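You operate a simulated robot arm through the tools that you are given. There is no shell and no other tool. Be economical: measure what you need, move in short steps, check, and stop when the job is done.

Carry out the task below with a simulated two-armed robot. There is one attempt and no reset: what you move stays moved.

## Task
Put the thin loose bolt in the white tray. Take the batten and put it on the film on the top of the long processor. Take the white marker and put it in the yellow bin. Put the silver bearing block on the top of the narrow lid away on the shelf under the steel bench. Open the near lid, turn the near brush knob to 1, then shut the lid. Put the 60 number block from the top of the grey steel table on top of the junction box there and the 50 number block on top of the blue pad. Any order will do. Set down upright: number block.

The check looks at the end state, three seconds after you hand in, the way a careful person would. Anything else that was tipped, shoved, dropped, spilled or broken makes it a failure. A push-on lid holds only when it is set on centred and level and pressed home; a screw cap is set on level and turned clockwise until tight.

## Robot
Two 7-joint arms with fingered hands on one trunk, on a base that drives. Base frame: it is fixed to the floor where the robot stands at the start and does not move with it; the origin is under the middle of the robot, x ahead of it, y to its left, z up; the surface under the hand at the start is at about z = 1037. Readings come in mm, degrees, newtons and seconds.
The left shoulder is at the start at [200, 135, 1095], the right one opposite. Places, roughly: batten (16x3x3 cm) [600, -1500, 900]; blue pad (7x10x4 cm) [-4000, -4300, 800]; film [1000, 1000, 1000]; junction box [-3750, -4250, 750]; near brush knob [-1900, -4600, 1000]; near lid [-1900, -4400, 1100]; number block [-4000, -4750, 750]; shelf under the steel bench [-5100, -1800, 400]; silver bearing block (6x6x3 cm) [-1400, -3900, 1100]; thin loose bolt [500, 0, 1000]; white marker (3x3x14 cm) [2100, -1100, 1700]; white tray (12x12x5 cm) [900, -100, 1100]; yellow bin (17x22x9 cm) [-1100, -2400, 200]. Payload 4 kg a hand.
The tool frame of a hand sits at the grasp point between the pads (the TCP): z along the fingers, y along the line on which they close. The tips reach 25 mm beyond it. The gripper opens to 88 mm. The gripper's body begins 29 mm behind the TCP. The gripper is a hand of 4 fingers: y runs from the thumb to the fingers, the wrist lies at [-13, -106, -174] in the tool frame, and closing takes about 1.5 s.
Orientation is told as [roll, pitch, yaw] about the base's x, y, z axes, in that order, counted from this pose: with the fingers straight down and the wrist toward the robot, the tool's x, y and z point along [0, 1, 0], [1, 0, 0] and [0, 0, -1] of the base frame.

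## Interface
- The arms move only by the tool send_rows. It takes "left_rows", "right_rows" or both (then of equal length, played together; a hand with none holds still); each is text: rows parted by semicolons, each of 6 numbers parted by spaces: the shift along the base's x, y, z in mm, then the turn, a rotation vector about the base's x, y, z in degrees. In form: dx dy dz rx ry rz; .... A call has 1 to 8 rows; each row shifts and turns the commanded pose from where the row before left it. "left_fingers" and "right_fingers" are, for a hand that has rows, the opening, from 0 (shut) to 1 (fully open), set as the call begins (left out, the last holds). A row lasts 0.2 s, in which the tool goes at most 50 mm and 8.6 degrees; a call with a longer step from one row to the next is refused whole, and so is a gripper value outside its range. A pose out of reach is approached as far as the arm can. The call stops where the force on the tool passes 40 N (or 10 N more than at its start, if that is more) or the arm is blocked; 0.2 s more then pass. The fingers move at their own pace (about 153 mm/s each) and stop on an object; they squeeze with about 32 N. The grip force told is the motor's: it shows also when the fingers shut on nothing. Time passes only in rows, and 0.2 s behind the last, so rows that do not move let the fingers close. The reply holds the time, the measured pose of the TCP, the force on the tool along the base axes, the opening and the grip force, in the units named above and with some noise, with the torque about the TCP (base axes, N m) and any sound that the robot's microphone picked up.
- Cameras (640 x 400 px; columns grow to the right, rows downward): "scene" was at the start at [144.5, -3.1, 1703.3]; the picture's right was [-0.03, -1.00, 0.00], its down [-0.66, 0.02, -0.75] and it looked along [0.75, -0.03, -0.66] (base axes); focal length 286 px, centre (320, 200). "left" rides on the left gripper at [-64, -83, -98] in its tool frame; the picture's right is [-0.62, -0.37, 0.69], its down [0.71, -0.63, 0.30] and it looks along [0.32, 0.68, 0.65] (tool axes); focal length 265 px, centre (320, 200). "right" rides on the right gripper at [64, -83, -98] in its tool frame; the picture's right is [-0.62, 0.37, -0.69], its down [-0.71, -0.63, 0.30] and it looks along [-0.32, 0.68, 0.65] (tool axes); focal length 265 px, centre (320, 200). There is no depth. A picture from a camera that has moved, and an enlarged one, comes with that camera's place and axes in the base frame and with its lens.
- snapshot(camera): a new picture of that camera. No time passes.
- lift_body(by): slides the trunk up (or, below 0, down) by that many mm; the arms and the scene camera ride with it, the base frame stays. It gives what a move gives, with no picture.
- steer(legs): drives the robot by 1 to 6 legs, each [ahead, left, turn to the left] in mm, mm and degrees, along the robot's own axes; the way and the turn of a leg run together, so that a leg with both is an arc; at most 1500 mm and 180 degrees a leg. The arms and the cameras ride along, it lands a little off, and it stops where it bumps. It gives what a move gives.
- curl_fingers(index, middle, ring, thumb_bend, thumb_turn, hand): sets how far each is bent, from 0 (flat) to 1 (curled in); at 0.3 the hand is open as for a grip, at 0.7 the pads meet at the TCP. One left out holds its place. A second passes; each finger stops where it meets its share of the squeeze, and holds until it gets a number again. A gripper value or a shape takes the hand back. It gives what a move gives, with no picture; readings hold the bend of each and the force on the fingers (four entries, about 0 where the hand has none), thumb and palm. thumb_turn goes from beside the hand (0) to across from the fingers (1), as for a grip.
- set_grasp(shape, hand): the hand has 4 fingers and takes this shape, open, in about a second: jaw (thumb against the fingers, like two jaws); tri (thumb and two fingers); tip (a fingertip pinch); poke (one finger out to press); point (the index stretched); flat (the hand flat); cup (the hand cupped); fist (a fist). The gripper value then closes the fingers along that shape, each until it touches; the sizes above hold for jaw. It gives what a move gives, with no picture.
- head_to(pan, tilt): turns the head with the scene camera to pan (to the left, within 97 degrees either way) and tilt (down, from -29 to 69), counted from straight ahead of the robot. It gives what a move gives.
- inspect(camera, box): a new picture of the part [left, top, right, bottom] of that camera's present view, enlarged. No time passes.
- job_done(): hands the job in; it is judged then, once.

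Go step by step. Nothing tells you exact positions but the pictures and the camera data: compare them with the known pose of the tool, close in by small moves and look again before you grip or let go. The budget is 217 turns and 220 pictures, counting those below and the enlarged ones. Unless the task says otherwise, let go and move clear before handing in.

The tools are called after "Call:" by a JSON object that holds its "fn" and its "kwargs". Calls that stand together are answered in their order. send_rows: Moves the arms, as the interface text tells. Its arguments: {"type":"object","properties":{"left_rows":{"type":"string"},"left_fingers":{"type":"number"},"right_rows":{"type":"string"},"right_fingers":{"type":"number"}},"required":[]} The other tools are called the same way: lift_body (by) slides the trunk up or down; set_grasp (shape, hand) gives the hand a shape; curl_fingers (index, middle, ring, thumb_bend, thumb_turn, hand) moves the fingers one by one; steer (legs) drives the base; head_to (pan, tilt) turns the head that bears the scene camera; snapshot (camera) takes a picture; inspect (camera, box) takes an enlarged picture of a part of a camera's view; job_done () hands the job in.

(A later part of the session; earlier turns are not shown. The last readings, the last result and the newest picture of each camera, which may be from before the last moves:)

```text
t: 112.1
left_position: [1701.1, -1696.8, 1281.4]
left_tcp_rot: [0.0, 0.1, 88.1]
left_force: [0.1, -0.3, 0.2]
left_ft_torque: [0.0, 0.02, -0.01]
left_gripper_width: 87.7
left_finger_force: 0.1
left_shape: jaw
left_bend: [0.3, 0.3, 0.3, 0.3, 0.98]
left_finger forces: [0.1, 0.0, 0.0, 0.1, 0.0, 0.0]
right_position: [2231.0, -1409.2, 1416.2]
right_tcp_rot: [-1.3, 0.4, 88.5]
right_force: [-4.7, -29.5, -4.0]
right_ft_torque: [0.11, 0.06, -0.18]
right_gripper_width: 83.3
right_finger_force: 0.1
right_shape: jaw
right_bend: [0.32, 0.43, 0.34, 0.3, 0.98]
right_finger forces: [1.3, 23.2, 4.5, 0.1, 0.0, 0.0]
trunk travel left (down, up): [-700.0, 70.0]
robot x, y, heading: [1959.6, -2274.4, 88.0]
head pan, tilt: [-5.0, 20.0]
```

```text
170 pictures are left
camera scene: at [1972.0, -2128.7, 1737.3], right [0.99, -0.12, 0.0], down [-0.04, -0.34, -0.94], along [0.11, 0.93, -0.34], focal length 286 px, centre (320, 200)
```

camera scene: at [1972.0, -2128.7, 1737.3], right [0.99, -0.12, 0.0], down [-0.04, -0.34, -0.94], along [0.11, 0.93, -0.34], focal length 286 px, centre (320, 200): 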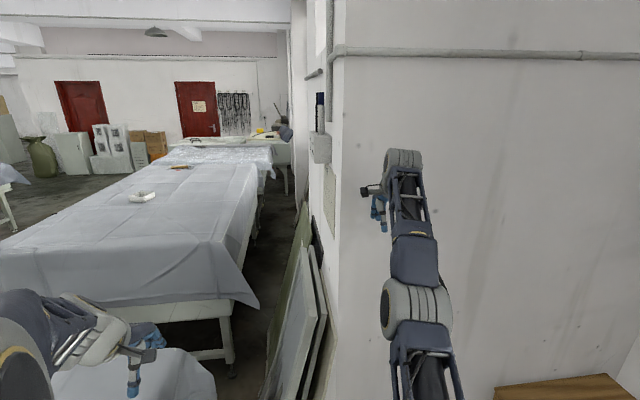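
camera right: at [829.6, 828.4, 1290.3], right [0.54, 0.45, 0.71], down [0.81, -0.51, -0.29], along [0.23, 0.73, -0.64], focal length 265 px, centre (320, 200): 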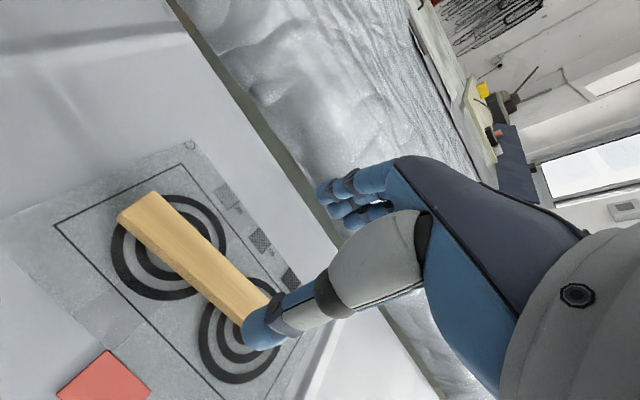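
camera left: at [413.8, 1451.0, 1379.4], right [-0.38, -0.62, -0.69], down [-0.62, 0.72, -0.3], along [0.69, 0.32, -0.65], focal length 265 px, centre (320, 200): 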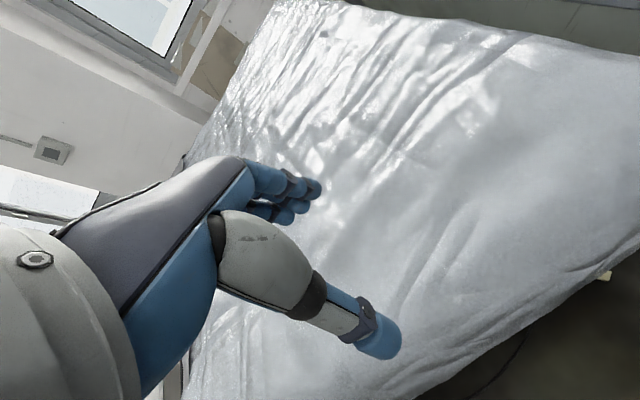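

The right hand touched the wall's side face; I'll back off, then tuck the right hand in. The marker stands on the –x face at roughly [2090, -1155], so the left hand, fingers pointing right, suits it.

Call:
{"fn": "steer", "kwargs": {"legs": [[-250, 0, 2]]}}

Call:
{"fn": "lift_body", "kwargs": {"by": 70}}

Call:
{"fn": "send_rows", "kwargs": {"right_rows": "-16 -46 -10 0 0 0; -16 -46 -10 0 0 0; -16 -46 -10 0 0 0; -16 -46 -10 0 0 0; -16 -46 -10 0 0 0; -16 -46 -10 0 0 0; -16 -46 -10 0 0 0; -16 -40 -10 0 0 0"}}

Call:
{"fn": "snapshot", "kwargs": {"camera": "scene"}}

```text
t: 113.9
left_position: [1675.8, -1951.4, 1279.9]
left_tcp_rot: [-0.1, 0.1, 90.2]
left_force: [0.0, 0.8, 1.1]
left_ft_torque: [-0.02, 0.0, 0.04]
left_gripper_width: 87.8
left_finger_force: 0.1
left_shape: jaw
left_bend: [0.3, 0.3, 0.3, 0.3, 0.98]
left_finger forces: [0.0, 0.0, 0.1, 0.1, 0.0, 0.1]
right_position: [2192.6, -1643.0, 1415.2]
right_tcp_rot: [-1.3, 0.3, 90.7]
right_force: [-0.7, 0.0, 0.4]
right_ft_torque: [-0.02, 0.03, -0.01]
right_gripper_width: 87.7
right_finger_force: 0.0
right_shape: jaw
right_bend: [0.3, 0.3, 0.3, 0.3, 0.98]
right_finger forces: [0.0, 0.1, 0.0, 0.1, 0.0, 0.0]
trunk travel left (down, up): [-700.0, 70.0]
robot x, y, heading: [1953.4, -2524.7, 90.0]
head pan, tilt: [-5.0, 20.0]
```

```text
t: 115.0
left_position: [1675.3, -1951.1, 1350.7]
left_tcp_rot: [-0.2, 0.1, 90.2]
left_force: [0.7, -1.0, 0.3]
left_ft_torque: [-0.02, -0.02, -0.02]
left_gripper_width: 87.7
left_finger_force: 0.0
left_shape: jaw
left_bend: [0.3, 0.3, 0.3, 0.3, 0.98]
left_finger forces: [0.1, 0.0, 0.1, 0.0, 0.1, 0.0]
right_position: [2192.9, -1641.1, 1485.0]
right_tcp_rot: [-1.2, 0.4, 90.8]
right_force: [-1.1, -0.1, -0.6]
right_ft_torque: [0.0, 0.01, 0.01]
right_gripper_width: 87.5
right_finger_force: 0.1
right_shape: jaw
right_bend: [0.3, 0.3, 0.3, 0.3, 0.98]
right_finger forces: [0.1, 0.0, 0.0, 0.1, 0.0, 0.0]
trunk travel left (down, up): [-770.0, 0.0]
robot x, y, heading: [1953.3, -2525.2, 89.9]
head pan, tilt: [-5.0, 20.0]
```

```text
t: 116.8
left_position: [1675.7, -1951.1, 1350.6]
left_tcp_rot: [-0.1, 0.1, 90.2]
left_force: [1.1, 0.2, 0.4]
left_ft_torque: [0.02, 0.03, -0.03]
left_gripper_width: 87.6
left_finger_force: 0.1
left_shape: jaw
left_bend: [0.3, 0.3, 0.3, 0.3, 0.98]
left_finger forces: [0.0, 0.0, 0.0, 0.1, 0.0, 0.1]
right_position: [2098.5, -1731.3, 1614.7]
right_tcp_rot: [-1.3, 0.4, 90.6]
right_force: [0.5, -0.4, -0.1]
right_ft_torque: [0.0, 0.01, 0.0]
right_gripper_width: 87.7
right_finger_force: 0.2
right_shape: jaw
right_bend: [0.3, 0.3, 0.3, 0.3, 0.98]
right_finger forces: [0.0, 0.0, 0.0, 0.0, 0.0, 0.1]
right hand out of reach, approached as far as the arm can: row 1, 2, 3, 4, 5, 6, 7, 8
trunk travel left (down, up): [-770.0, 0.0]
robot x, y, heading: [1954.9, -2524.8, 90.1]
head pan, tilt: [-5.0, 20.0]
```

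```text
169 pictures are left
camera scene: at [1962.7, -2371.3, 1807.1], right [1.0, -0.08, 0.0], down [-0.03, -0.34, -0.94], along [0.08, 0.94, -0.34], focal length 286 px, centre (320, 200)
```

scene: 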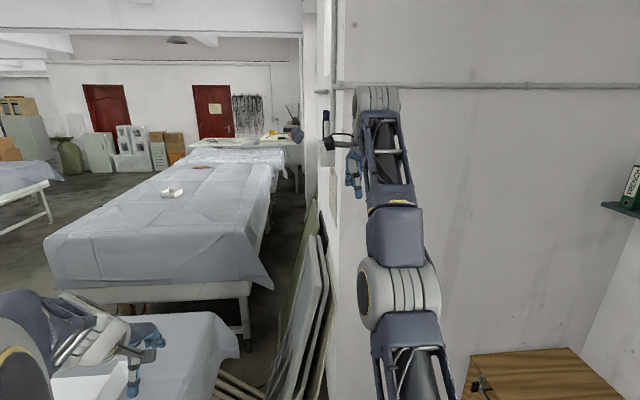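

The right arm seems stuck in an awkward stretched posture. I'll try lowering it to recover a normal bend.

Call:
{"fn": "send_rows", "kwargs": {"right_rows": "5 -5 -45 0 0 0; 5 -5 -45 0 0 0; 5 -5 -45 0 0 0; 5 -5 -45 0 0 0; 5 -5 -45 0 0 0; 5 -5 -45 0 0 0; 0 0 0 0 0 0"}}

Call:
{"fn": "snapshot", "kwargs": {"camera": "scene"}}

```text
t: 118.4
left_position: [1675.5, -1950.8, 1351.0]
left_tcp_rot: [-0.2, 0.2, 90.2]
left_force: [0.0, -0.4, -0.4]
left_ft_torque: [-0.03, 0.02, -0.01]
left_gripper_width: 87.7
left_finger_force: 0.1
left_shape: jaw
left_bend: [0.3, 0.3, 0.3, 0.3, 0.98]
left_finger forces: [0.1, 0.0, 0.1, 0.0, 0.0, 0.0]
right_position: [2136.3, -1612.9, 1443.5]
right_tcp_rot: [-1.4, 0.3, 90.8]
right_force: [-0.1, 1.3, 0.1]
right_ft_torque: [0.04, 0.03, 0.02]
right_gripper_width: 87.6
right_finger_force: 0.0
right_shape: jaw
right_bend: [0.3, 0.3, 0.3, 0.3, 0.98]
right_finger forces: [0.0, 0.0, 0.0, 0.0, 0.1, 0.1]
right hand out of reach, approached as far as the arm can: row 1, 2, 3, 4, 5, 6
trunk travel left (down, up): [-770.0, 0.0]
robot x, y, heading: [1954.1, -2522.3, 90.1]
head pan, tilt: [-5.0, 20.0]
```

```text
168 pictures are left
camera scene: at [1962.5, -2371.3, 1807.1], right [1.0, -0.08, 0.0], down [-0.03, -0.34, -0.94], along [0.08, 0.94, -0.34], focal length 286 px, centre (320, 200)
```

scene: 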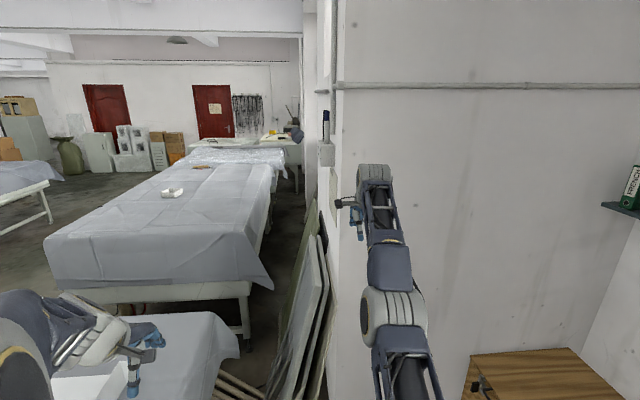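

The elbow is slowly bending. I'll let it converge toward the commanded pose.

Call:
{"fn": "send_rows", "kwargs": {"right_rows": "0 0 0 0 0 0; 0 0 0 0 0 0; 0 0 0 0 0 0; 0 0 0 0 0 0; 0 0 0 0 0 0; 0 0 0 0 0 0; 0 0 0 0 0 0; 0 0 0 0 0 0"}}

```text
t: 120.2
left_position: [1673.9, -1950.7, 1350.8]
left_tcp_rot: [-0.1, 0.2, 90.2]
left_force: [0.0, -0.1, 0.7]
left_ft_torque: [0.02, 0.02, 0.01]
left_gripper_width: 87.4
left_finger_force: 0.1
left_shape: jaw
left_bend: [0.3, 0.3, 0.3, 0.3, 0.98]
left_finger forces: [0.1, 0.0, 0.0, 0.0, 0.0, 0.0]
right_position: [2136.6, -1612.3, 1445.1]
right_tcp_rot: [-1.3, 0.4, 90.7]
right_force: [0.0, 0.0, -0.3]
right_ft_torque: [-0.02, 0.0, 0.03]
right_gripper_width: 87.6
right_finger_force: 0.1
right_shape: jaw
right_bend: [0.3, 0.3, 0.3, 0.3, 0.98]
right_finger forces: [0.0, 0.0, 0.1, 0.1, 0.1, 0.0]
trunk travel left (down, up): [-770.0, 0.0]
robot x, y, heading: [1956.6, -2527.1, 89.9]
head pan, tilt: [-5.0, 20.0]
```

Call:
{"fn": "send_rows", "kwargs": {"right_rows": "0 -20 -20 0 0 8; 0 -20 -20 0 0 8; 0 -20 -20 0 0 8; 0 -20 -20 0 0 8; 0 -20 -20 0 0 8; 0 -20 -20 0 0 8; 0 -20 -20 0 0 8; 0 -20 -20 0 0 8"}}

Call:
{"fn": "snapshot", "kwargs": {"camera": "scene"}}

```text
t: 122.0
left_position: [1673.9, -1951.0, 1351.5]
left_tcp_rot: [0.0, 0.0, 90.2]
left_force: [0.2, 0.1, 0.0]
left_ft_torque: [0.04, -0.02, 0.0]
left_gripper_width: 87.7
left_finger_force: 0.1
left_shape: jaw
left_bend: [0.3, 0.3, 0.3, 0.3, 0.98]
left_finger forces: [0.1, 0.0, 0.1, 0.0, 0.0, 0.0]
right_position: [2163.2, -1658.0, 1336.3]
right_tcp_rot: [-1.2, 0.3, 154.8]
right_force: [-0.2, 0.6, -0.4]
right_ft_torque: [0.04, -0.01, 0.02]
right_gripper_width: 87.6
right_finger_force: 0.0
right_shape: jaw
right_bend: [0.3, 0.3, 0.3, 0.3, 0.98]
right_finger forces: [0.0, 0.0, 0.0, 0.1, 0.0, 0.0]
right hand out of reach, approached as far as the arm can: row 1, 2, 3, 4, 5, 6, 7, 8
trunk travel left (down, up): [-770.0, 0.0]
robot x, y, heading: [1954.0, -2524.9, 90.1]
head pan, tilt: [-5.0, 20.0]
```

```text
167 pictures are left
camera scene: at [1962.3, -2371.5, 1807.2], right [1.0, -0.08, 0.0], down [-0.03, -0.34, -0.94], along [0.08, 0.94, -0.34], focal length 286 px, centre (320, 200)
```

scene: 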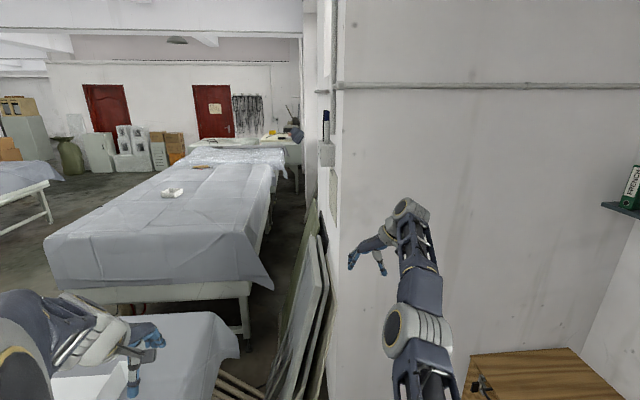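

Call:
{"fn": "send_rows", "kwargs": {"right_rows": "0 45 0 0 0 0; 0 45 0 0 0 0; 0 45 0 0 0 0; 0 45 0 0 0 0; 0 -45 0 0 0 0; 0 -45 0 0 0 0; 0 -45 0 0 0 0; 0 -45 0 0 0 0"}}

Call:
{"fn": "send_rows", "kwargs": {"right_rows": "0 -45 0 0 0 0; 0 -45 0 0 0 0; 0 -45 0 0 0 0; 0 0 0 0 0 0"}}

```text
t: 123.8
left_position: [1674.1, -1950.8, 1350.6]
left_tcp_rot: [-0.2, 0.1, 90.3]
left_force: [-0.5, -1.1, 0.7]
left_ft_torque: [-0.01, 0.02, 0.01]
left_gripper_width: 87.6
left_finger_force: 0.1
left_shape: jaw
left_bend: [0.3, 0.3, 0.3, 0.3, 0.98]
left_finger forces: [0.0, 0.0, 0.0, 0.0, 0.1, 0.1]
right_position: [2193.3, -1678.8, 1371.6]
right_tcp_rot: [-1.2, 0.3, 154.8]
right_force: [0.1, 0.6, 0.6]
right_ft_torque: [0.0, 0.01, 0.02]
right_gripper_width: 87.7
right_finger_force: 0.1
right_shape: jaw
right_bend: [0.3, 0.3, 0.3, 0.3, 0.98]
right_finger forces: [0.1, 0.0, 0.1, 0.1, 0.0, 0.0]
right hand out of reach, approached as far as the arm can: row 1, 2, 3, 4, 5, 6, 7, 8
trunk travel left (down, up): [-770.0, 0.0]
robot x, y, heading: [1955.1, -2523.2, 90.1]
head pan, tilt: [-5.0, 20.0]
```

```text
t: 124.8
left_position: [1674.8, -1951.6, 1350.8]
left_tcp_rot: [0.0, 0.1, 90.1]
left_force: [0.7, 0.3, 1.1]
left_ft_torque: [0.0, 0.0, 0.0]
left_gripper_width: 87.3
left_finger_force: 0.0
left_shape: jaw
left_bend: [0.3, 0.3, 0.3, 0.3, 0.98]
left_finger forces: [0.1, 0.0, 0.0, 0.0, 0.1, 0.0]
right_position: [2232.2, -1713.7, 1415.3]
right_tcp_rot: [-1.3, 0.2, 154.7]
right_force: [0.7, 0.5, 0.8]
right_ft_torque: [0.03, -0.02, 0.0]
right_gripper_width: 87.8
right_finger_force: 0.0
right_shape: jaw
right_bend: [0.3, 0.3, 0.3, 0.3, 0.98]
right_finger forces: [0.1, 0.0, 0.0, 0.0, 0.0, 0.0]
right hand out of reach, approached as far as the arm can: row 1, 2, 3
trunk travel left (down, up): [-770.0, 0.0]
robot x, y, heading: [1952.0, -2525.5, 90.2]
head pan, tilt: [-5.0, 20.0]
```

Call:
{"fn": "send_rows", "kwargs": {"right_rows": "-40 -10 0 0 0 -8; -40 -10 0 0 0 -8; -40 -10 0 0 0 -8; -40 -10 0 0 0 -8; -40 -10 0 0 0 -8; -40 -10 0 0 0 -8; -40 -10 0 0 0 -8; -40 -10 0 0 0 -8"}}

Call:
{"fn": "send_rows", "kwargs": {"right_rows": "-20 -40 0 0 0 0; -20 -40 0 0 0 0; 0 -45 0 0 0 0; 0 -45 0 0 0 0; 0 -45 0 0 0 0; 0 0 0 0 0 0"}}

Call:
{"fn": "snapshot", "kwargs": {"camera": "scene"}}

```text
t: 126.6
left_position: [1676.3, -1950.3, 1351.3]
left_tcp_rot: [0.0, 0.1, 90.2]
left_force: [0.3, 0.2, -0.9]
left_ft_torque: [0.02, 0.0, 0.0]
left_gripper_width: 87.8
left_finger_force: 0.0
left_shape: jaw
left_bend: [0.3, 0.3, 0.3, 0.3, 0.98]
left_finger forces: [0.0, 0.0, 0.1, 0.1, 0.0, 0.0]
right_position: [1937.3, -1653.5, 1493.2]
right_tcp_rot: [-1.2, 0.5, 90.5]
right_force: [0.9, 0.3, -0.1]
right_ft_torque: [0.02, 0.01, -0.03]
right_gripper_width: 87.8
right_finger_force: 0.0
right_shape: jaw
right_bend: [0.3, 0.3, 0.3, 0.3, 0.98]
right_finger forces: [0.0, 0.1, 0.0, 0.0, 0.0, 0.0]
right hand out of reach, approached as far as the arm can: row 1, 2, 3, 4, 5, 6, 7
trunk travel left (down, up): [-770.0, 0.0]
robot x, y, heading: [1954.8, -2524.0, 89.9]
head pan, tilt: [-5.0, 20.0]
```

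```text
t: 128.0
left_position: [1674.8, -1951.7, 1351.9]
left_tcp_rot: [-0.1, 0.0, 90.2]
left_force: [0.1, -1.1, -0.7]
left_ft_torque: [0.02, -0.05, 0.0]
left_gripper_width: 87.8
left_finger_force: 0.1
left_shape: jaw
left_bend: [0.3, 0.3, 0.3, 0.3, 0.98]
left_finger forces: [0.0, 0.1, 0.0, 0.1, 0.1, 0.1]
right_position: [1851.7, -1755.4, 1584.8]
right_tcp_rot: [-1.3, 0.4, 90.5]
right_force: [0.6, 0.4, -0.2]
right_ft_torque: [0.0, -0.02, 0.0]
right_gripper_width: 88.0
right_finger_force: 0.0
right_shape: jaw
right_bend: [0.3, 0.3, 0.3, 0.3, 0.98]
right_finger forces: [0.0, 0.1, 0.0, 0.1, 0.0, 0.1]
right hand out of reach, approached as far as the arm can: row 1, 2, 3, 4, 5
trunk travel left (down, up): [-770.0, 0.0]
robot x, y, heading: [1952.6, -2524.8, 90.6]
head pan, tilt: [-5.0, 20.0]
```

```text
166 pictures are left
camera scene: at [1962.2, -2371.5, 1807.1], right [1.0, -0.08, 0.0], down [-0.03, -0.34, -0.94], along [0.08, 0.94, -0.34], focal length 286 px, centre (320, 200)
```

scene: 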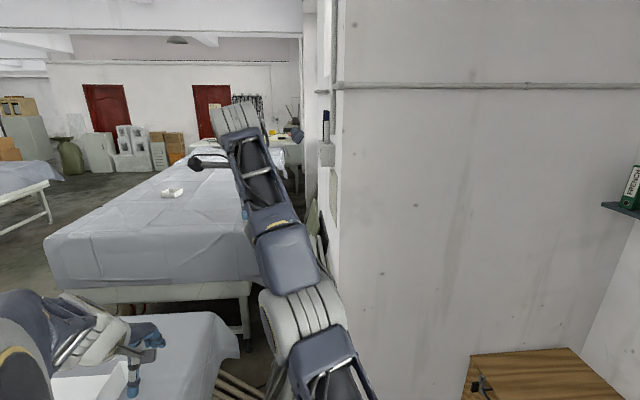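

Call:
{"fn": "send_rows", "kwargs": {"right_rows": "20 0 -20 8 0 0; 20 0 -20 8 0 0; 20 0 -20 8 0 0; 20 0 -20 8 0 0; 20 0 -20 8 0 0; 20 0 -20 8 0 0; 20 0 -20 8 0 0; 0 0 0 0 0 0"}}

Call:
{"fn": "snapshot", "kwargs": {"camera": "scene"}}

```text
t: 129.8
left_position: [1674.1, -1950.4, 1350.7]
left_tcp_rot: [-0.1, 0.1, 90.3]
left_force: [-0.4, 0.1, -0.6]
left_ft_torque: [0.03, 0.02, 0.01]
left_gripper_width: 87.6
left_finger_force: 0.1
left_shape: jaw
left_bend: [0.3, 0.3, 0.3, 0.3, 0.98]
left_finger forces: [0.1, 0.1, 0.0, 0.0, 0.0, 0.0]
right_position: [1905.3, -1535.6, 1607.9]
right_tcp_rot: [-2.2, -55.7, 91.2]
right_force: [0.1, -1.0, -0.3]
right_ft_torque: [0.01, 0.01, -0.01]
right_gripper_width: 87.8
right_finger_force: 0.0
right_shape: jaw
right_bend: [0.3, 0.3, 0.3, 0.3, 0.98]
right_finger forces: [0.1, 0.1, 0.0, 0.0, 0.0, 0.0]
right hand out of reach, approached as far as the arm can: row 1, 2, 3, 4, 5, 6, 7
trunk travel left (down, up): [-770.0, 0.0]
robot x, y, heading: [1955.8, -2522.7, 90.3]
head pan, tilt: [-5.0, 20.0]
```

```text
165 pictures are left
camera scene: at [1962.4, -2371.3, 1807.1], right [1.0, -0.08, 0.0], down [-0.03, -0.34, -0.94], along [0.08, 0.94, -0.34], focal length 286 px, centre (320, 200)
```

scene: 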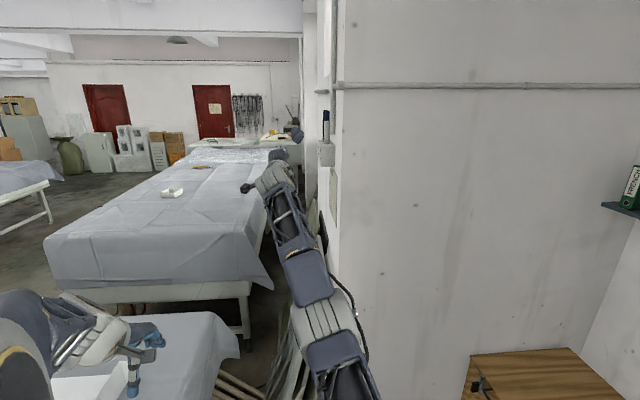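

Call:
{"fn": "send_rows", "kwargs": {"right_rows": "42 0 0 0 0 0; 42 -5 -5 0 0 0; 42 -8 -8 0 0 0; 42 -10 -10 0 0 0; 42 -15 -15 0 0 0; 42 -20 -20 0 0 0; 0 0 0 0 0 0"}}

```text
refused: row 6 steps farther than a row can; nothing moved
```

Call:
{"fn": "send_rows", "kwargs": {"right_rows": "42 0 0 0 0 0; 42 -5 -5 0 0 0; 42 -8 -8 0 0 0; 42 -10 -10 0 0 0; 42 -15 -15 0 0 0; 38 -20 -20 0 0 0; 0 0 0 0 0 0"}}

```text
t: 131.4
left_position: [1674.0, -1952.1, 1350.7]
left_tcp_rot: [-0.1, 0.0, 90.2]
left_force: [0.3, 0.2, -0.1]
left_ft_torque: [-0.02, 0.02, 0.01]
left_gripper_width: 87.6
left_finger_force: 0.0
left_shape: jaw
left_bend: [0.3, 0.3, 0.3, 0.3, 0.98]
left_finger forces: [0.0, 0.0, 0.0, 0.0, 0.1, 0.0]
right_position: [2152.5, -1508.7, 1594.5]
right_tcp_rot: [-2.2, -55.7, 91.2]
right_force: [0.6, -0.2, -0.6]
right_ft_torque: [0.02, 0.01, 0.0]
right_gripper_width: 87.9
right_finger_force: 0.0
right_shape: jaw
right_bend: [0.3, 0.3, 0.3, 0.3, 0.98]
right_finger forces: [0.0, 0.1, 0.0, 0.1, 0.0, 0.0]
right hand out of reach, approached as far as the arm can: row 1, 2, 3, 4, 5, 6
trunk travel left (down, up): [-770.0, 0.0]
robot x, y, heading: [1951.4, -2521.4, 90.0]
head pan, tilt: [-5.0, 20.0]
```

Call:
{"fn": "send_rows", "kwargs": {"right_rows": "0 -30 0 8 0 0; 0 -30 0 8 0 0; 0 -30 0 8 0 0; 0 -30 0 8 0 0; 0 -30 0 8 0 0; 0 -30 0 8 0 0; 0 -30 0 8 0 0; 0 -30 0 8 0 0"}}

Call:
{"fn": "snapshot", "kwargs": {"camera": "scene"}}

```text
t: 133.2
left_position: [1673.8, -1950.8, 1351.4]
left_tcp_rot: [-0.1, 0.1, 90.2]
left_force: [0.0, -0.5, -0.1]
left_ft_torque: [0.03, 0.01, 0.02]
left_gripper_width: 87.8
left_finger_force: 0.0
left_shape: jaw
left_bend: [0.3, 0.3, 0.3, 0.3, 0.98]
left_finger forces: [0.0, 0.0, 0.1, 0.0, 0.0, 0.0]
right_position: [2170.0, -1560.9, 1658.2]
right_tcp_rot: [-177.7, -64.3, -93.1]
right_force: [0.7, -0.1, 0.2]
right_ft_torque: [-0.01, -0.01, -0.04]
right_gripper_width: 87.6
right_finger_force: 0.0
right_shape: jaw
right_bend: [0.3, 0.3, 0.3, 0.3, 0.98]
right_finger forces: [0.0, 0.1, 0.1, 0.1, 0.0, 0.1]
right hand out of reach, approached as far as the arm can: row 1, 2, 3, 4, 5, 6, 7, 8
trunk travel left (down, up): [-770.0, 0.0]
robot x, y, heading: [1955.3, -2524.6, 90.1]
head pan, tilt: [-5.0, 20.0]
```

```text
164 pictures are left
camera scene: at [1962.4, -2371.5, 1807.1], right [1.0, -0.08, 0.0], down [-0.03, -0.34, -0.94], along [0.08, 0.94, -0.34], focal length 286 px, centre (320, 200)
```

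scene: 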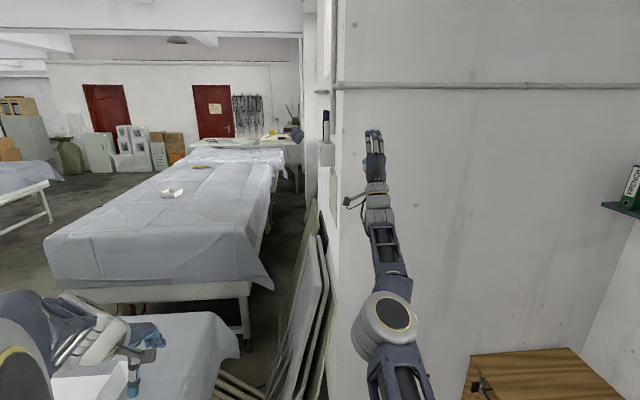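

Call:
{"fn": "send_rows", "kwargs": {"right_rows": "0 -45 0 0 0 0; 0 -45 0 0 0 0; 0 -45 0 0 0 0; 0 -45 0 0 0 0; 0 -45 0 0 0 0; 0 -45 0 0 0 0; 0 0 0 0 0 0"}}

Call:
{"fn": "send_rows", "kwargs": {"right_rows": "0 -10 -45 4 0 0; 0 -10 -45 4 0 0; 0 -10 -45 4 0 0; 0 -10 -45 4 0 0; 0 -10 -45 4 0 0; 0 -10 -45 4 0 0; 0 0 0 0 0 0"}}

Call:
{"fn": "snapshot", "kwargs": {"camera": "scene"}}

```text
t: 134.8
left_position: [1675.2, -1952.1, 1351.3]
left_tcp_rot: [-0.2, 0.0, 90.2]
left_force: [0.4, -0.6, -0.7]
left_ft_torque: [-0.03, -0.02, 0.02]
left_gripper_width: 87.8
left_finger_force: 0.1
left_shape: jaw
left_bend: [0.3, 0.3, 0.3, 0.3, 0.98]
left_finger forces: [0.0, 0.1, 0.1, 0.1, 0.0, 0.1]
right_position: [2205.8, -1586.4, 1717.8]
right_tcp_rot: [-177.4, -64.3, -93.2]
right_force: [0.0, -0.3, -1.0]
right_ft_torque: [0.02, -0.04, 0.0]
right_gripper_width: 87.7
right_finger_force: 0.1
right_shape: jaw
right_bend: [0.3, 0.3, 0.3, 0.3, 0.98]
right_finger forces: [0.0, 0.0, 0.0, 0.0, 0.0, 0.0]
right hand out of reach, approached as far as the arm can: row 1, 2, 3, 4, 5, 6
trunk travel left (down, up): [-770.0, 0.0]
robot x, y, heading: [1953.7, -2524.0, 89.9]
head pan, tilt: [-5.0, 20.0]
```

```text
t: 136.4
left_position: [1675.8, -1951.2, 1351.0]
left_tcp_rot: [-0.1, 0.1, 90.3]
left_force: [-0.4, 0.0, -0.7]
left_ft_torque: [-0.02, 0.02, 0.01]
left_gripper_width: 87.5
left_finger_force: 0.0
left_shape: jaw
left_bend: [0.3, 0.3, 0.3, 0.3, 0.98]
left_finger forces: [0.1, 0.0, 0.0, 0.1, 0.0, 0.0]
right_position: [2211.2, -1613.6, 1479.2]
right_tcp_rot: [-179.2, -42.8, -91.5]
right_force: [-0.3, -1.0, -0.2]
right_ft_torque: [0.02, 0.04, -0.01]
right_gripper_width: 87.7
right_finger_force: 0.2
right_shape: jaw
right_bend: [0.3, 0.3, 0.3, 0.3, 0.98]
right_finger forces: [0.0, 0.0, 0.0, 0.0, 0.0, 0.1]
right hand out of reach, approached as far as the arm can: row 1, 2, 3, 6
trunk travel left (down, up): [-770.0, 0.0]
robot x, y, heading: [1951.4, -2522.9, 90.3]
head pan, tilt: [-5.0, 20.0]
```

```text
163 pictures are left
camera scene: at [1962.5, -2371.5, 1807.1], right [1.0, -0.08, 0.0], down [-0.03, -0.34, -0.94], along [0.08, 0.94, -0.34], focal length 286 px, centre (320, 200)
```

scene: 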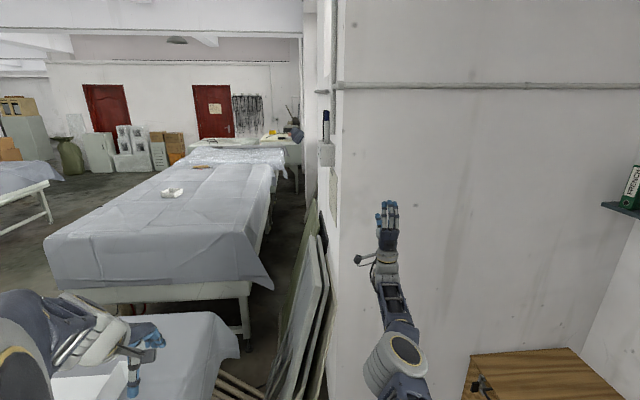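

The elbow is bending at last (wrist radius shrinks). Continue pulling in.

Call:
{"fn": "send_rows", "kwargs": {"right_rows": "0 -30 -30 0 0 0; 0 -30 -30 0 0 0; 0 -30 -30 0 0 0; 0 -40 -10 0 0 0; 0 -45 0 0 0 0; 0 -45 0 0 0 0; 0 0 0 0 0 0"}}

Call:
{"fn": "snapshot", "kwargs": {"camera": "scene"}}

```text
t: 138.0
left_position: [1675.2, -1951.4, 1351.7]
left_tcp_rot: [-0.1, 0.1, 90.2]
left_force: [0.6, 0.4, -0.4]
left_ft_torque: [-0.01, -0.04, 0.02]
left_gripper_width: 87.7
left_finger_force: 0.0
left_shape: jaw
left_bend: [0.3, 0.3, 0.3, 0.3, 0.98]
left_finger forces: [0.0, 0.0, 0.1, 0.1, 0.0, 0.0]
right_position: [2240.3, -1649.9, 1359.2]
right_tcp_rot: [-179.2, -40.3, -91.7]
right_force: [0.2, 0.8, 0.0]
right_ft_torque: [0.02, -0.01, -0.02]
right_gripper_width: 87.8
right_finger_force: 0.1
right_shape: jaw
right_bend: [0.3, 0.3, 0.3, 0.3, 0.98]
right_finger forces: [0.1, 0.1, 0.0, 0.1, 0.1, 0.0]
right hand out of reach, approached as far as the arm can: row 1, 2, 3, 4, 5, 6
trunk travel left (down, up): [-770.0, 0.0]
robot x, y, heading: [1954.7, -2526.3, 89.9]
head pan, tilt: [-5.0, 20.0]
```

```text
162 pictures are left
camera scene: at [1962.5, -2371.4, 1807.1], right [1.0, -0.08, 0.0], down [-0.03, -0.34, -0.94], along [0.08, 0.94, -0.34], focal length 286 px, centre (320, 200)
```

scene: 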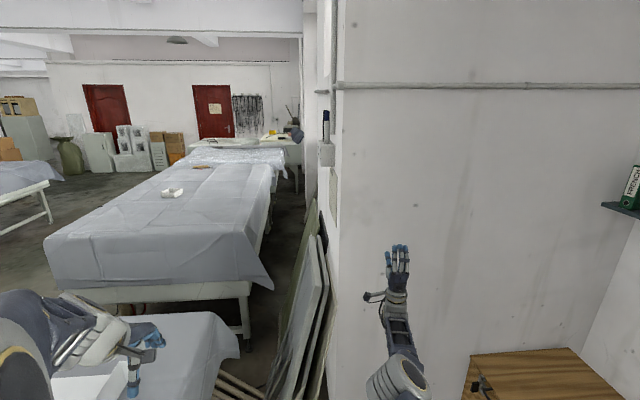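

Call:
{"fn": "send_rows", "kwargs": {"right_rows": "0 -30 20 -8 0 0; 0 -30 20 -8 0 0; 0 -30 20 -8 0 0; 0 -30 20 -8 0 0; 0 -30 20 -8 0 0; 0 -30 20 -8 0 0; 0 -30 0 -8 0 0; 0 -30 0 -8 0 0"}}

Call:
{"fn": "snapshot", "kwargs": {"camera": "scene"}}

```text
t: 139.8
left_position: [1675.0, -1951.3, 1350.6]
left_tcp_rot: [-0.2, 0.1, 90.2]
left_force: [0.6, 0.5, 0.0]
left_ft_torque: [0.02, -0.01, -0.03]
left_gripper_width: 87.4
left_finger_force: 0.1
left_shape: jaw
left_bend: [0.3, 0.3, 0.3, 0.3, 0.98]
left_finger forces: [0.0, 0.1, 0.1, 0.1, 0.0, 0.0]
right_position: [2366.6, -1520.4, 1427.6]
right_tcp_rot: [-8.9, -80.9, 98.5]
right_force: [0.7, -0.4, 0.0]
right_ft_torque: [-0.01, 0.0, 0.0]
right_gripper_width: 87.8
right_finger_force: 0.2
right_shape: jaw
right_bend: [0.3, 0.3, 0.3, 0.3, 0.98]
right_finger forces: [0.1, 0.0, 0.0, 0.1, 0.0, 0.1]
right hand out of reach, approached as far as the arm can: row 1, 2, 3, 4, 5, 6, 7, 8
trunk travel left (down, up): [-770.0, 0.0]
robot x, y, heading: [1952.1, -2523.2, 90.0]
head pan, tilt: [-5.0, 20.0]
```

```text
161 pictures are left
camera scene: at [1962.3, -2371.4, 1807.1], right [1.0, -0.08, 0.0], down [-0.03, -0.34, -0.94], along [0.08, 0.94, -0.34], focal length 286 px, centre (320, 200)
```

scene: 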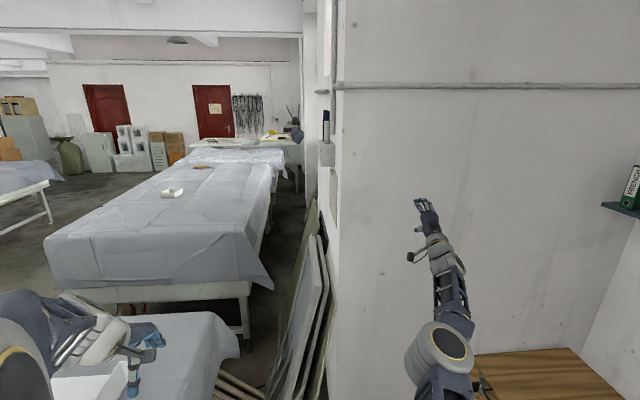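

Call:
{"fn": "send_rows", "kwargs": {"right_rows": "-15 0 0 8 0 0; -15 0 0 8 0 0; -15 0 0 8 0 0; -15 0 0 8 0 0; -15 0 0 8 0 0; -15 0 0 8 0 0; -15 0 0 8 0 0; -15 0 0 4 0 0"}}

Call:
{"fn": "send_rows", "kwargs": {"right_rows": "-10 0 -45 0 0 0; -10 0 -45 0 0 0; -10 0 -45 0 0 0; -10 0 -45 0 0 0; -10 0 -45 0 0 0; 0 0 -45 0 0 0; 0 0 -45 0 0 0; 0 0 -45 0 0 0"}}

Call:
{"fn": "snapshot", "kwargs": {"camera": "right"}}

Call:
{"fn": "head_to", "kwargs": {"pan": -25, "tilt": 45}}

Call:
{"fn": "snapshot", "kwargs": {"camera": "scene"}}

```text
t: 141.6
left_position: [1674.4, -1950.9, 1350.8]
left_tcp_rot: [-0.1, 0.1, 90.3]
left_force: [0.4, 0.6, -0.6]
left_ft_torque: [-0.04, -0.03, 0.04]
left_gripper_width: 87.8
left_finger_force: 0.1
left_shape: jaw
left_bend: [0.3, 0.3, 0.3, 0.3, 0.98]
left_finger forces: [0.0, 0.0, 0.1, 0.0, 0.1, 0.0]
right_position: [2238.2, -1629.4, 1453.0]
right_tcp_rot: [-179.2, -40.9, -91.8]
right_force: [0.0, -0.2, 0.7]
right_ft_torque: [-0.01, 0.02, 0.0]
right_gripper_width: 87.9
right_finger_force: 0.0
right_shape: jaw
right_bend: [0.3, 0.3, 0.3, 0.3, 0.98]
right_finger forces: [0.0, 0.0, 0.0, 0.0, 0.0, 0.1]
right hand out of reach, approached as far as the arm can: row 2, 3, 4, 5, 6, 7, 8
trunk travel left (down, up): [-770.0, 0.0]
robot x, y, heading: [1955.2, -2526.0, 89.8]
head pan, tilt: [-5.0, 20.0]
```

```text
t: 143.4
left_position: [1675.2, -1951.6, 1351.5]
left_tcp_rot: [-0.1, 0.0, 90.3]
left_force: [-0.3, 0.2, 0.1]
left_ft_torque: [0.01, -0.02, 0.0]
left_gripper_width: 87.6
left_finger_force: 0.0
left_shape: jaw
left_bend: [0.3, 0.3, 0.3, 0.3, 0.98]
left_finger forces: [0.1, 0.0, 0.1, 0.0, 0.0, 0.0]
right_position: [2205.2, -1681.7, 1254.4]
right_tcp_rot: [-179.2, -38.8, -91.6]
right_force: [0.3, 0.2, 0.0]
right_ft_torque: [0.05, 0.01, 0.01]
right_gripper_width: 87.7
right_finger_force: 0.0
right_shape: jaw
right_bend: [0.3, 0.3, 0.3, 0.3, 0.97]
right_finger forces: [0.1, 0.1, 0.1, 0.0, 0.1, 0.0]
right hand out of reach, approached as far as the arm can: row 1, 3, 4, 5, 6, 7, 8
trunk travel left (down, up): [-770.0, 0.0]
robot x, y, heading: [1951.8, -2528.9, 90.1]
head pan, tilt: [-5.0, 20.0]
```

```text
160 pictures are left
camera right: at [2141.4, -1676.1, 1126.3], right [0.61, -0.73, -0.3], down [0.73, 0.67, -0.15], along [0.31, -0.13, 0.94], focal length 265 px, centre (320, 200)
```

right: 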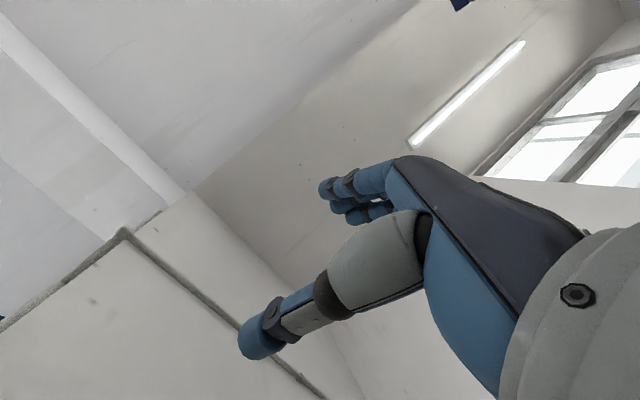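

```text
t: 144.3
left_position: [1675.1, -1950.1, 1351.1]
left_tcp_rot: [-0.1, -0.1, 90.2]
left_force: [-0.3, -0.2, -0.5]
left_ft_torque: [0.01, 0.0, 0.0]
left_gripper_width: 87.4
left_finger_force: 0.1
left_shape: jaw
left_bend: [0.3, 0.3, 0.3, 0.3, 0.98]
left_finger forces: [0.1, 0.1, 0.0, 0.0, 0.0, 0.0]
right_position: [2204.7, -1680.4, 1257.0]
right_tcp_rot: [-179.2, -38.8, -91.8]
right_force: [0.2, -0.4, -0.1]
right_ft_torque: [-0.02, 0.01, -0.01]
right_gripper_width: 87.4
right_finger_force: 0.0
right_shape: jaw
right_bend: [0.3, 0.3, 0.3, 0.3, 0.97]
right_finger forces: [0.0, 0.1, 0.0, 0.0, 0.0, 0.0]
trunk travel left (down, up): [-770.0, 0.0]
robot x, y, heading: [1956.0, -2523.5, 89.9]
head pan, tilt: [-25.0, 45.0]
```

```text
159 pictures are left
camera scene: at [1988.7, -2390.4, 1768.5], right [0.91, -0.42, 0.0], down [-0.3, -0.64, -0.71], along [0.3, 0.64, -0.71], focal length 286 px, centre (320, 200)
```

scene: 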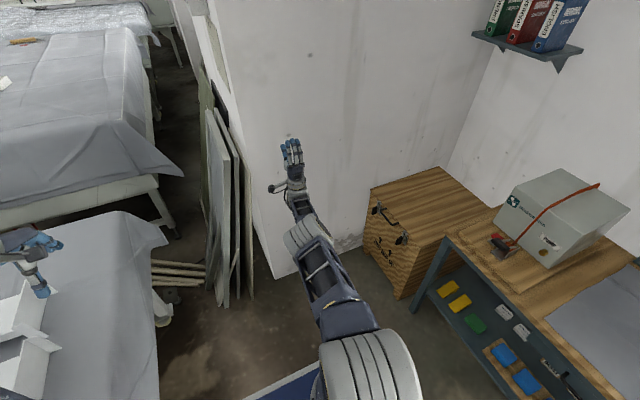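

Call:
{"fn": "send_rows", "kwargs": {"right_rows": "0 -20 -35 0 0 0; 0 -20 -35 0 0 0; 0 -20 -35 0 0 0; 0 -20 -35 0 0 0; 0 -20 -35 0 0 0; 0 -20 -35 0 0 0; 0 -20 -35 0 0 0; 0 -20 -35 0 0 0"}}

Call:
{"fn": "send_rows", "kwargs": {"right_rows": "0 -20 0 -8 0 0; 0 -20 0 -8 0 0; 0 -20 0 -8 0 0; 0 -20 0 -8 0 0; 0 -20 0 -8 0 0; 0 -20 0 -8 0 0; 0 0 0 0 0 0"}}

Call:
{"fn": "snapshot", "kwargs": {"camera": "scene"}}

```text
t: 146.1
left_position: [1675.8, -1951.5, 1350.6]
left_tcp_rot: [-0.1, 0.1, 90.2]
left_force: [0.5, 0.3, 0.0]
left_ft_torque: [0.01, 0.0, -0.02]
left_gripper_width: 87.8
left_finger_force: 0.2
left_shape: jaw
left_bend: [0.3, 0.3, 0.3, 0.3, 0.98]
left_finger forces: [0.1, 0.0, 0.0, 0.0, 0.0, 0.1]
right_position: [2218.3, -1709.7, 1202.8]
right_tcp_rot: [-179.2, -39.0, -91.6]
right_force: [0.7, -0.4, -0.1]
right_ft_torque: [0.0, 0.03, -0.03]
right_gripper_width: 87.9
right_finger_force: 0.1
right_shape: jaw
right_bend: [0.3, 0.3, 0.3, 0.3, 0.97]
right_finger forces: [0.0, 0.0, 0.1, 0.0, 0.1, 0.0]
right hand out of reach, approached as far as the arm can: row 2, 3, 4, 5, 6, 7, 8
trunk travel left (down, up): [-770.0, 0.0]
robot x, y, heading: [1957.3, -2522.6, 90.1]
head pan, tilt: [-25.0, 45.0]
```

```text
t: 147.7
left_position: [1676.4, -1950.7, 1351.7]
left_tcp_rot: [-0.1, 0.1, 90.3]
left_force: [-0.5, -0.3, -0.2]
left_ft_torque: [-0.02, 0.01, -0.03]
left_gripper_width: 87.8
left_finger_force: 0.1
left_shape: jaw
left_bend: [0.3, 0.3, 0.3, 0.3, 0.98]
left_finger forces: [0.0, 0.0, 0.0, 0.0, 0.0, 0.1]
right_position: [2259.6, -1622.9, 1137.7]
right_tcp_rot: [-179.2, -72.8, -90.8]
right_force: [0.7, -0.4, 0.0]
right_ft_torque: [0.02, 0.01, 0.03]
right_gripper_width: 87.7
right_finger_force: 0.0
right_shape: jaw
right_bend: [0.3, 0.3, 0.3, 0.3, 0.98]
right_finger forces: [0.1, 0.0, 0.1, 0.0, 0.0, 0.1]
right hand out of reach, approached as far as the arm can: row 1, 2, 3, 4, 5, 6
trunk travel left (down, up): [-770.0, 0.0]
robot x, y, heading: [1956.9, -2524.4, 90.4]
head pan, tilt: [-25.0, 45.0]
```

```text
158 pictures are left
camera scene: at [1988.8, -2390.5, 1768.5], right [0.91, -0.42, 0.0], down [-0.3, -0.64, -0.71], along [0.3, 0.64, -0.71], focal length 286 px, centre (320, 200)
```

scene: 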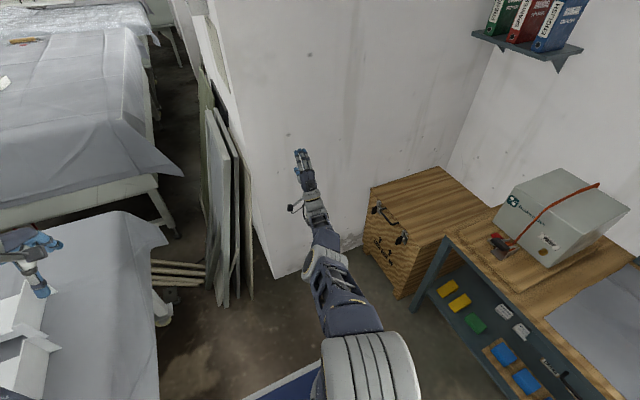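

Call:
{"fn": "send_rows", "kwargs": {"right_rows": "0 -25 -10 -4 0 0; 0 -25 -10 -4 0 0; 0 -25 -10 -4 0 0; 0 -25 -10 -4 0 0; 0 -25 -10 -4 0 0; 0 -25 -10 -4 0 0; 0 -25 -10 -4 0 0; 0 -25 -10 -4 0 0"}}

Call:
{"fn": "snapshot", "kwargs": {"camera": "scene"}}

```text
t: 149.5
left_position: [1675.6, -1952.3, 1352.0]
left_tcp_rot: [-0.1, 0.1, 90.1]
left_force: [-0.2, -0.3, -0.1]
left_ft_torque: [0.0, -0.01, -0.01]
left_gripper_width: 87.9
left_finger_force: 0.0
left_shape: jaw
left_bend: [0.3, 0.3, 0.3, 0.3, 0.98]
left_finger forces: [0.1, 0.0, 0.1, 0.0, 0.0, 0.0]
right_position: [2355.9, -1604.4, 1041.7]
right_tcp_rot: [-0.9, -75.1, 91.1]
right_force: [0.5, 0.9, -0.5]
right_ft_torque: [-0.04, 0.0, -0.03]
right_gripper_width: 87.7
right_finger_force: 0.0
right_shape: jaw
right_bend: [0.3, 0.3, 0.3, 0.3, 0.98]
right_finger forces: [0.0, 0.1, 0.0, 0.0, 0.0, 0.0]
right hand out of reach, approached as far as the arm can: row 1, 2, 3, 4, 5, 6, 7, 8
trunk travel left (down, up): [-770.0, 0.0]
robot x, y, heading: [1953.8, -2524.9, 90.1]
head pan, tilt: [-25.0, 45.0]
```

```text
157 pictures are left
camera scene: at [1988.7, -2390.4, 1768.5], right [0.91, -0.42, 0.0], down [-0.3, -0.64, -0.71], along [0.3, 0.64, -0.71], focal length 286 px, centre (320, 200)
```

scene: 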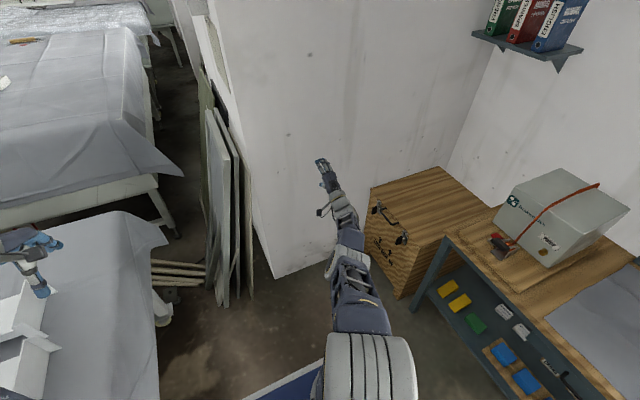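

The arm sits in a straight-elbow singularity. I'll sweep it sideways along a slightly tighter arc to make the elbow bend.

Call:
{"fn": "send_rows", "kwargs": {"right_rows": "-39 7 0 0 0 0; -36 14 0 0 0 0; -38 12 0 0 0 0; -38 10 0 0 0 0; -38 7 0 0 0 0; -39 4 0 0 0 0; -39 1 0 0 0 0; 0 0 0 0 0 0"}}

Call:
{"fn": "snapshot", "kwargs": {"camera": "scene"}}

```text
t: 151.3
left_position: [1674.7, -1951.2, 1350.4]
left_tcp_rot: [-0.1, 0.0, 90.1]
left_force: [0.5, 0.9, -0.3]
left_ft_torque: [0.03, 0.0, -0.01]
left_gripper_width: 87.7
left_finger_force: 0.1
left_shape: jaw
left_bend: [0.3, 0.3, 0.3, 0.3, 0.98]
left_finger forces: [0.0, 0.0, 0.1, 0.0, 0.0, 0.0]
right_position: [2123.4, -1536.5, 1040.6]
right_tcp_rot: [1.5, -74.9, 90.3]
right_force: [-0.8, 0.8, 0.4]
right_ft_torque: [-0.02, -0.01, 0.01]
right_gripper_width: 87.7
right_finger_force: 0.1
right_shape: jaw
right_bend: [0.3, 0.3, 0.3, 0.3, 0.98]
right_finger forces: [0.0, 0.0, 0.0, 0.0, 0.0, 0.0]
right hand out of reach, approached as far as the arm can: row 1, 3, 7
trunk travel left (down, up): [-770.0, 0.0]
robot x, y, heading: [1954.9, -2528.0, 90.0]
head pan, tilt: [-25.0, 45.0]
```

```text
156 pictures are left
camera scene: at [1988.7, -2390.4, 1768.5], right [0.91, -0.42, 0.0], down [-0.3, -0.64, -0.71], along [0.3, 0.64, -0.71], focal length 286 px, centre (320, 200)
```

scene: 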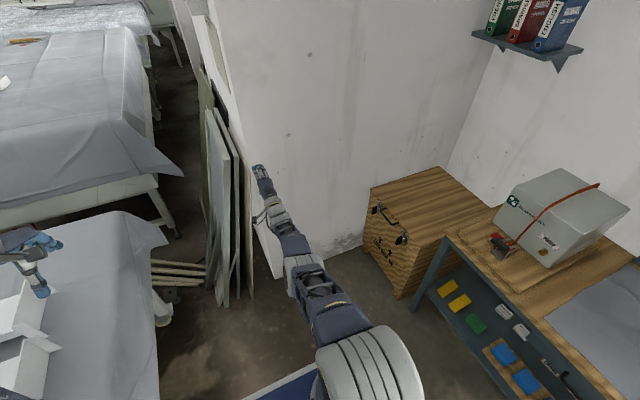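

Call:
{"fn": "send_rows", "kwargs": {"right_rows": "-10 -3 0 0 0 0; -10 -4 0 0 0 0; -10 -6 0 0 0 0; -10 -8 0 0 0 0; -10 -10 0 0 0 0; -10 -12 0 0 0 0; -10 -15 0 0 0 0; -10 -20 0 0 0 0"}}

```text
t: 153.1
left_position: [1674.9, -1951.3, 1350.3]
left_tcp_rot: [-0.1, 0.0, 90.2]
left_force: [-0.1, -0.3, 0.3]
left_ft_torque: [0.01, -0.01, -0.01]
left_gripper_width: 87.6
left_finger_force: 0.1
left_shape: jaw
left_bend: [0.3, 0.3, 0.3, 0.3, 0.98]
left_finger forces: [0.1, 0.0, 0.0, 0.0, 0.1, 0.0]
right_position: [2134.1, -1536.9, 1039.7]
right_tcp_rot: [0.5, -75.1, 90.6]
right_force: [0.2, 0.0, 0.2]
right_ft_torque: [0.03, -0.02, 0.01]
right_gripper_width: 87.9
right_finger_force: 0.2
right_shape: jaw
right_bend: [0.3, 0.3, 0.3, 0.3, 0.98]
right_finger forces: [0.0, 0.0, 0.0, 0.1, 0.0, 0.1]
right hand out of reach, approached as far as the arm can: row 1, 2, 3, 4, 5, 6, 7, 8
trunk travel left (down, up): [-770.0, 0.0]
robot x, y, heading: [1951.3, -2520.9, 90.0]
head pan, tilt: [-25.0, 45.0]
```

Call:
{"fn": "send_rows", "kwargs": {"right_rows": "0 -10 25 -8.4 0 0; 0 -10 25 -8.4 0 0; 0 -10 25 -8.4 0 0; 0 -10 25 -8.4 0 0; 0 -10 25 -8.4 0 0; 0 -10 25 -8.4 0 0; 0 -10 25 -8.4 0 0; 0 -10 25 -8.4 0 0"}}

Call:
{"fn": "send_rows", "kwargs": {"right_rows": "-10 -10 10 -7.8 0 0; -10 -10 0 0 0 8.4; -10 -10 0 0 0 8.4; -10 -5 0 0 0 8.4; -10 -5 0 0 0 8.4; -10 -5 0 0 0 8.4; -10 -5 0 0 0 8.4; -10 -5 0 0 0 8.4"}}

Call:
{"fn": "send_rows", "kwargs": {"right_rows": "-10 0 0 0 0 8.4; -10 0 0 0 0 8.4; -10 0 0 0 0 8.4; 0 0 0 0 0 8.4; 0 0 0 0 0 5; 0 0 0 0 0 0; 0 0 -20 0 0 0; 0 0 -20 0 0 0"}}

```text
t: 154.9
left_position: [1676.0, -1950.4, 1350.3]
left_tcp_rot: [-0.1, 0.1, 90.2]
left_force: [1.2, -0.3, 0.9]
left_ft_torque: [0.04, 0.01, 0.04]
left_gripper_width: 87.7
left_finger_force: 0.0
left_shape: jaw
left_bend: [0.3, 0.3, 0.3, 0.3, 0.98]
left_finger forces: [0.0, 0.1, 0.0, 0.0, 0.1, 0.1]
right_position: [2129.7, -1502.2, 1166.5]
right_tcp_rot: [1.2, -13.6, 91.6]
right_force: [0.1, -0.2, 0.6]
right_ft_torque: [0.01, -0.01, -0.01]
right_gripper_width: 88.2
right_finger_force: 0.0
right_shape: jaw
right_bend: [0.3, 0.3, 0.3, 0.3, 0.98]
right_finger forces: [0.0, 0.1, 0.1, 0.0, 0.0, 0.0]
right hand out of reach, approached as far as the arm can: row 1, 2, 3, 4, 5, 6, 8
trunk travel left (down, up): [-770.0, 0.0]
robot x, y, heading: [1953.2, -2527.7, 90.1]
head pan, tilt: [-25.0, 45.0]
```

```text
t: 156.7
left_position: [1675.4, -1949.9, 1351.2]
left_tcp_rot: [-0.1, 0.1, 90.2]
left_force: [-0.4, -0.3, -0.6]
left_ft_torque: [0.01, 0.0, 0.0]
left_gripper_width: 87.7
left_finger_force: 0.0
left_shape: jaw
left_bend: [0.3, 0.3, 0.3, 0.3, 0.98]
left_finger forces: [0.0, 0.1, 0.0, 0.1, 0.1, 0.0]
right_position: [2029.4, -1601.1, 1159.4]
right_tcp_rot: [1.6, -5.9, 150.6]
right_force: [-0.1, -0.5, 0.5]
right_ft_torque: [-0.01, -0.03, 0.0]
right_gripper_width: 87.6
right_finger_force: 0.0
right_shape: jaw
right_bend: [0.3, 0.3, 0.3, 0.3, 0.98]
right_finger forces: [0.0, 0.0, 0.0, 0.0, 0.1, 0.0]
right hand out of reach, approached as far as the arm can: row 1, 2, 3, 5, 6, 7, 8
trunk travel left (down, up): [-770.0, 0.0]
robot x, y, heading: [1952.2, -2525.1, 90.3]
head pan, tilt: [-25.0, 45.0]
```

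```text
t: 158.5
left_position: [1675.6, -1951.1, 1351.3]
left_tcp_rot: [-0.1, 0.1, 90.2]
left_force: [0.3, -0.3, 0.6]
left_ft_torque: [0.0, 0.01, 0.01]
left_gripper_width: 87.7
left_finger_force: 0.0
left_shape: jaw
left_bend: [0.3, 0.3, 0.3, 0.3, 0.98]
left_finger forces: [0.0, 0.0, 0.0, 0.0, 0.0, 0.0]
right_position: [1996.9, -1684.7, 1113.0]
right_tcp_rot: [1.6, -5.9, -171.0]
right_force: [-0.1, -0.6, 0.6]
right_ft_torque: [0.04, 0.01, 0.03]
right_gripper_width: 87.7
right_finger_force: 0.1
right_shape: jaw
right_bend: [0.3, 0.3, 0.3, 0.3, 0.98]
right_finger forces: [0.0, 0.0, 0.0, 0.0, 0.0, 0.0]
right hand out of reach, approached as far as the arm can: row 1, 2, 3, 4, 5
trunk travel left (down, up): [-770.0, 0.0]
robot x, y, heading: [1951.1, -2523.5, 89.9]
head pan, tilt: [-25.0, 45.0]
```

Now rows are in reach. Gently pull in and watch.

Call:
{"fn": "send_rows", "kwargs": {"right_rows": "0 -8 -15 0 0 0; 0 -10 -15 0 0 0; 0 -15 -15 0 0 0; 0 -20 -10 0 0 0; 0 -25 -5 0 0 0; 0 -30 0 0 0 0; 0 -35 0 0 0 0; 0 -35 0 0 0 0"}}

```text
t: 160.3
left_position: [1674.6, -1951.0, 1350.3]
left_tcp_rot: [-0.2, 0.0, 90.2]
left_force: [-0.2, -0.1, -0.2]
left_ft_torque: [0.01, 0.01, 0.03]
left_gripper_width: 87.6
left_finger_force: 0.1
left_shape: jaw
left_bend: [0.3, 0.3, 0.3, 0.3, 0.98]
left_finger forces: [0.0, 0.0, 0.0, 0.0, 0.0, 0.0]
right_position: [1996.9, -1861.1, 1053.1]
right_tcp_rot: [1.6, -5.9, -171.0]
right_force: [-0.3, 0.4, 0.0]
right_ft_torque: [-0.05, 0.02, -0.01]
right_gripper_width: 87.8
right_finger_force: 0.0
right_shape: jaw
right_bend: [0.3, 0.3, 0.3, 0.3, 0.98]
right_finger forces: [0.1, 0.0, 0.0, 0.0, 0.0, 0.0]
trunk travel left (down, up): [-770.0, 0.0]
robot x, y, heading: [1954.3, -2526.0, 90.6]
head pan, tilt: [-25.0, 45.0]
```

The elbow is bent again. Now unwind the hand's yaw and bring it to a compact pose, staying well inside the reach.

Call:
{"fn": "send_rows", "kwargs": {"right_rows": "15 0 15 0 0 -8.4; 15 0 15 0 0 -8.4; 15 0 15 0 0 -8.4; 15 0 15 0 0 -8.4; 15 0 15 0 0 -8.4; 15 0 15 0 0 -8.4; 15 0 15 0 0 -8.4; 15 0 15 0 0 -8.4"}}

Call:
{"fn": "send_rows", "kwargs": {"right_rows": "5 -20 20 5.9 0 -8.4; 5 -30 20 0 0 -8.4; 5 -30 20 0 0 -8.4; 5 -30 20 0 0 -6; 5 -30 20 0 0 0; 0 -25 20 0 0 0; 0 0 0 0 0 0"}}

```text
t: 162.1
left_position: [1675.6, -1951.1, 1350.8]
left_tcp_rot: [-0.2, 0.1, 90.2]
left_force: [-0.9, -0.3, 0.3]
left_ft_torque: [0.0, 0.01, -0.01]
left_gripper_width: 87.6
left_finger_force: 0.1
left_shape: jaw
left_bend: [0.3, 0.3, 0.3, 0.3, 0.98]
left_finger forces: [0.0, 0.0, 0.0, 0.0, 0.1, 0.0]
right_position: [2117.3, -1863.5, 1173.2]
right_tcp_rot: [1.6, -5.9, 121.7]
right_force: [-0.4, -0.2, -0.4]
right_ft_torque: [-0.03, 0.02, 0.01]
right_gripper_width: 88.0
right_finger_force: 0.0
right_shape: jaw
right_bend: [0.3, 0.3, 0.3, 0.3, 0.98]
right_finger forces: [0.1, 0.0, 0.0, 0.1, 0.0, 0.0]
trunk travel left (down, up): [-770.0, 0.0]
robot x, y, heading: [1955.6, -2523.8, 90.4]
head pan, tilt: [-25.0, 45.0]
```

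```text
refused: row 1 steps farther than a row can; nothing moved
```

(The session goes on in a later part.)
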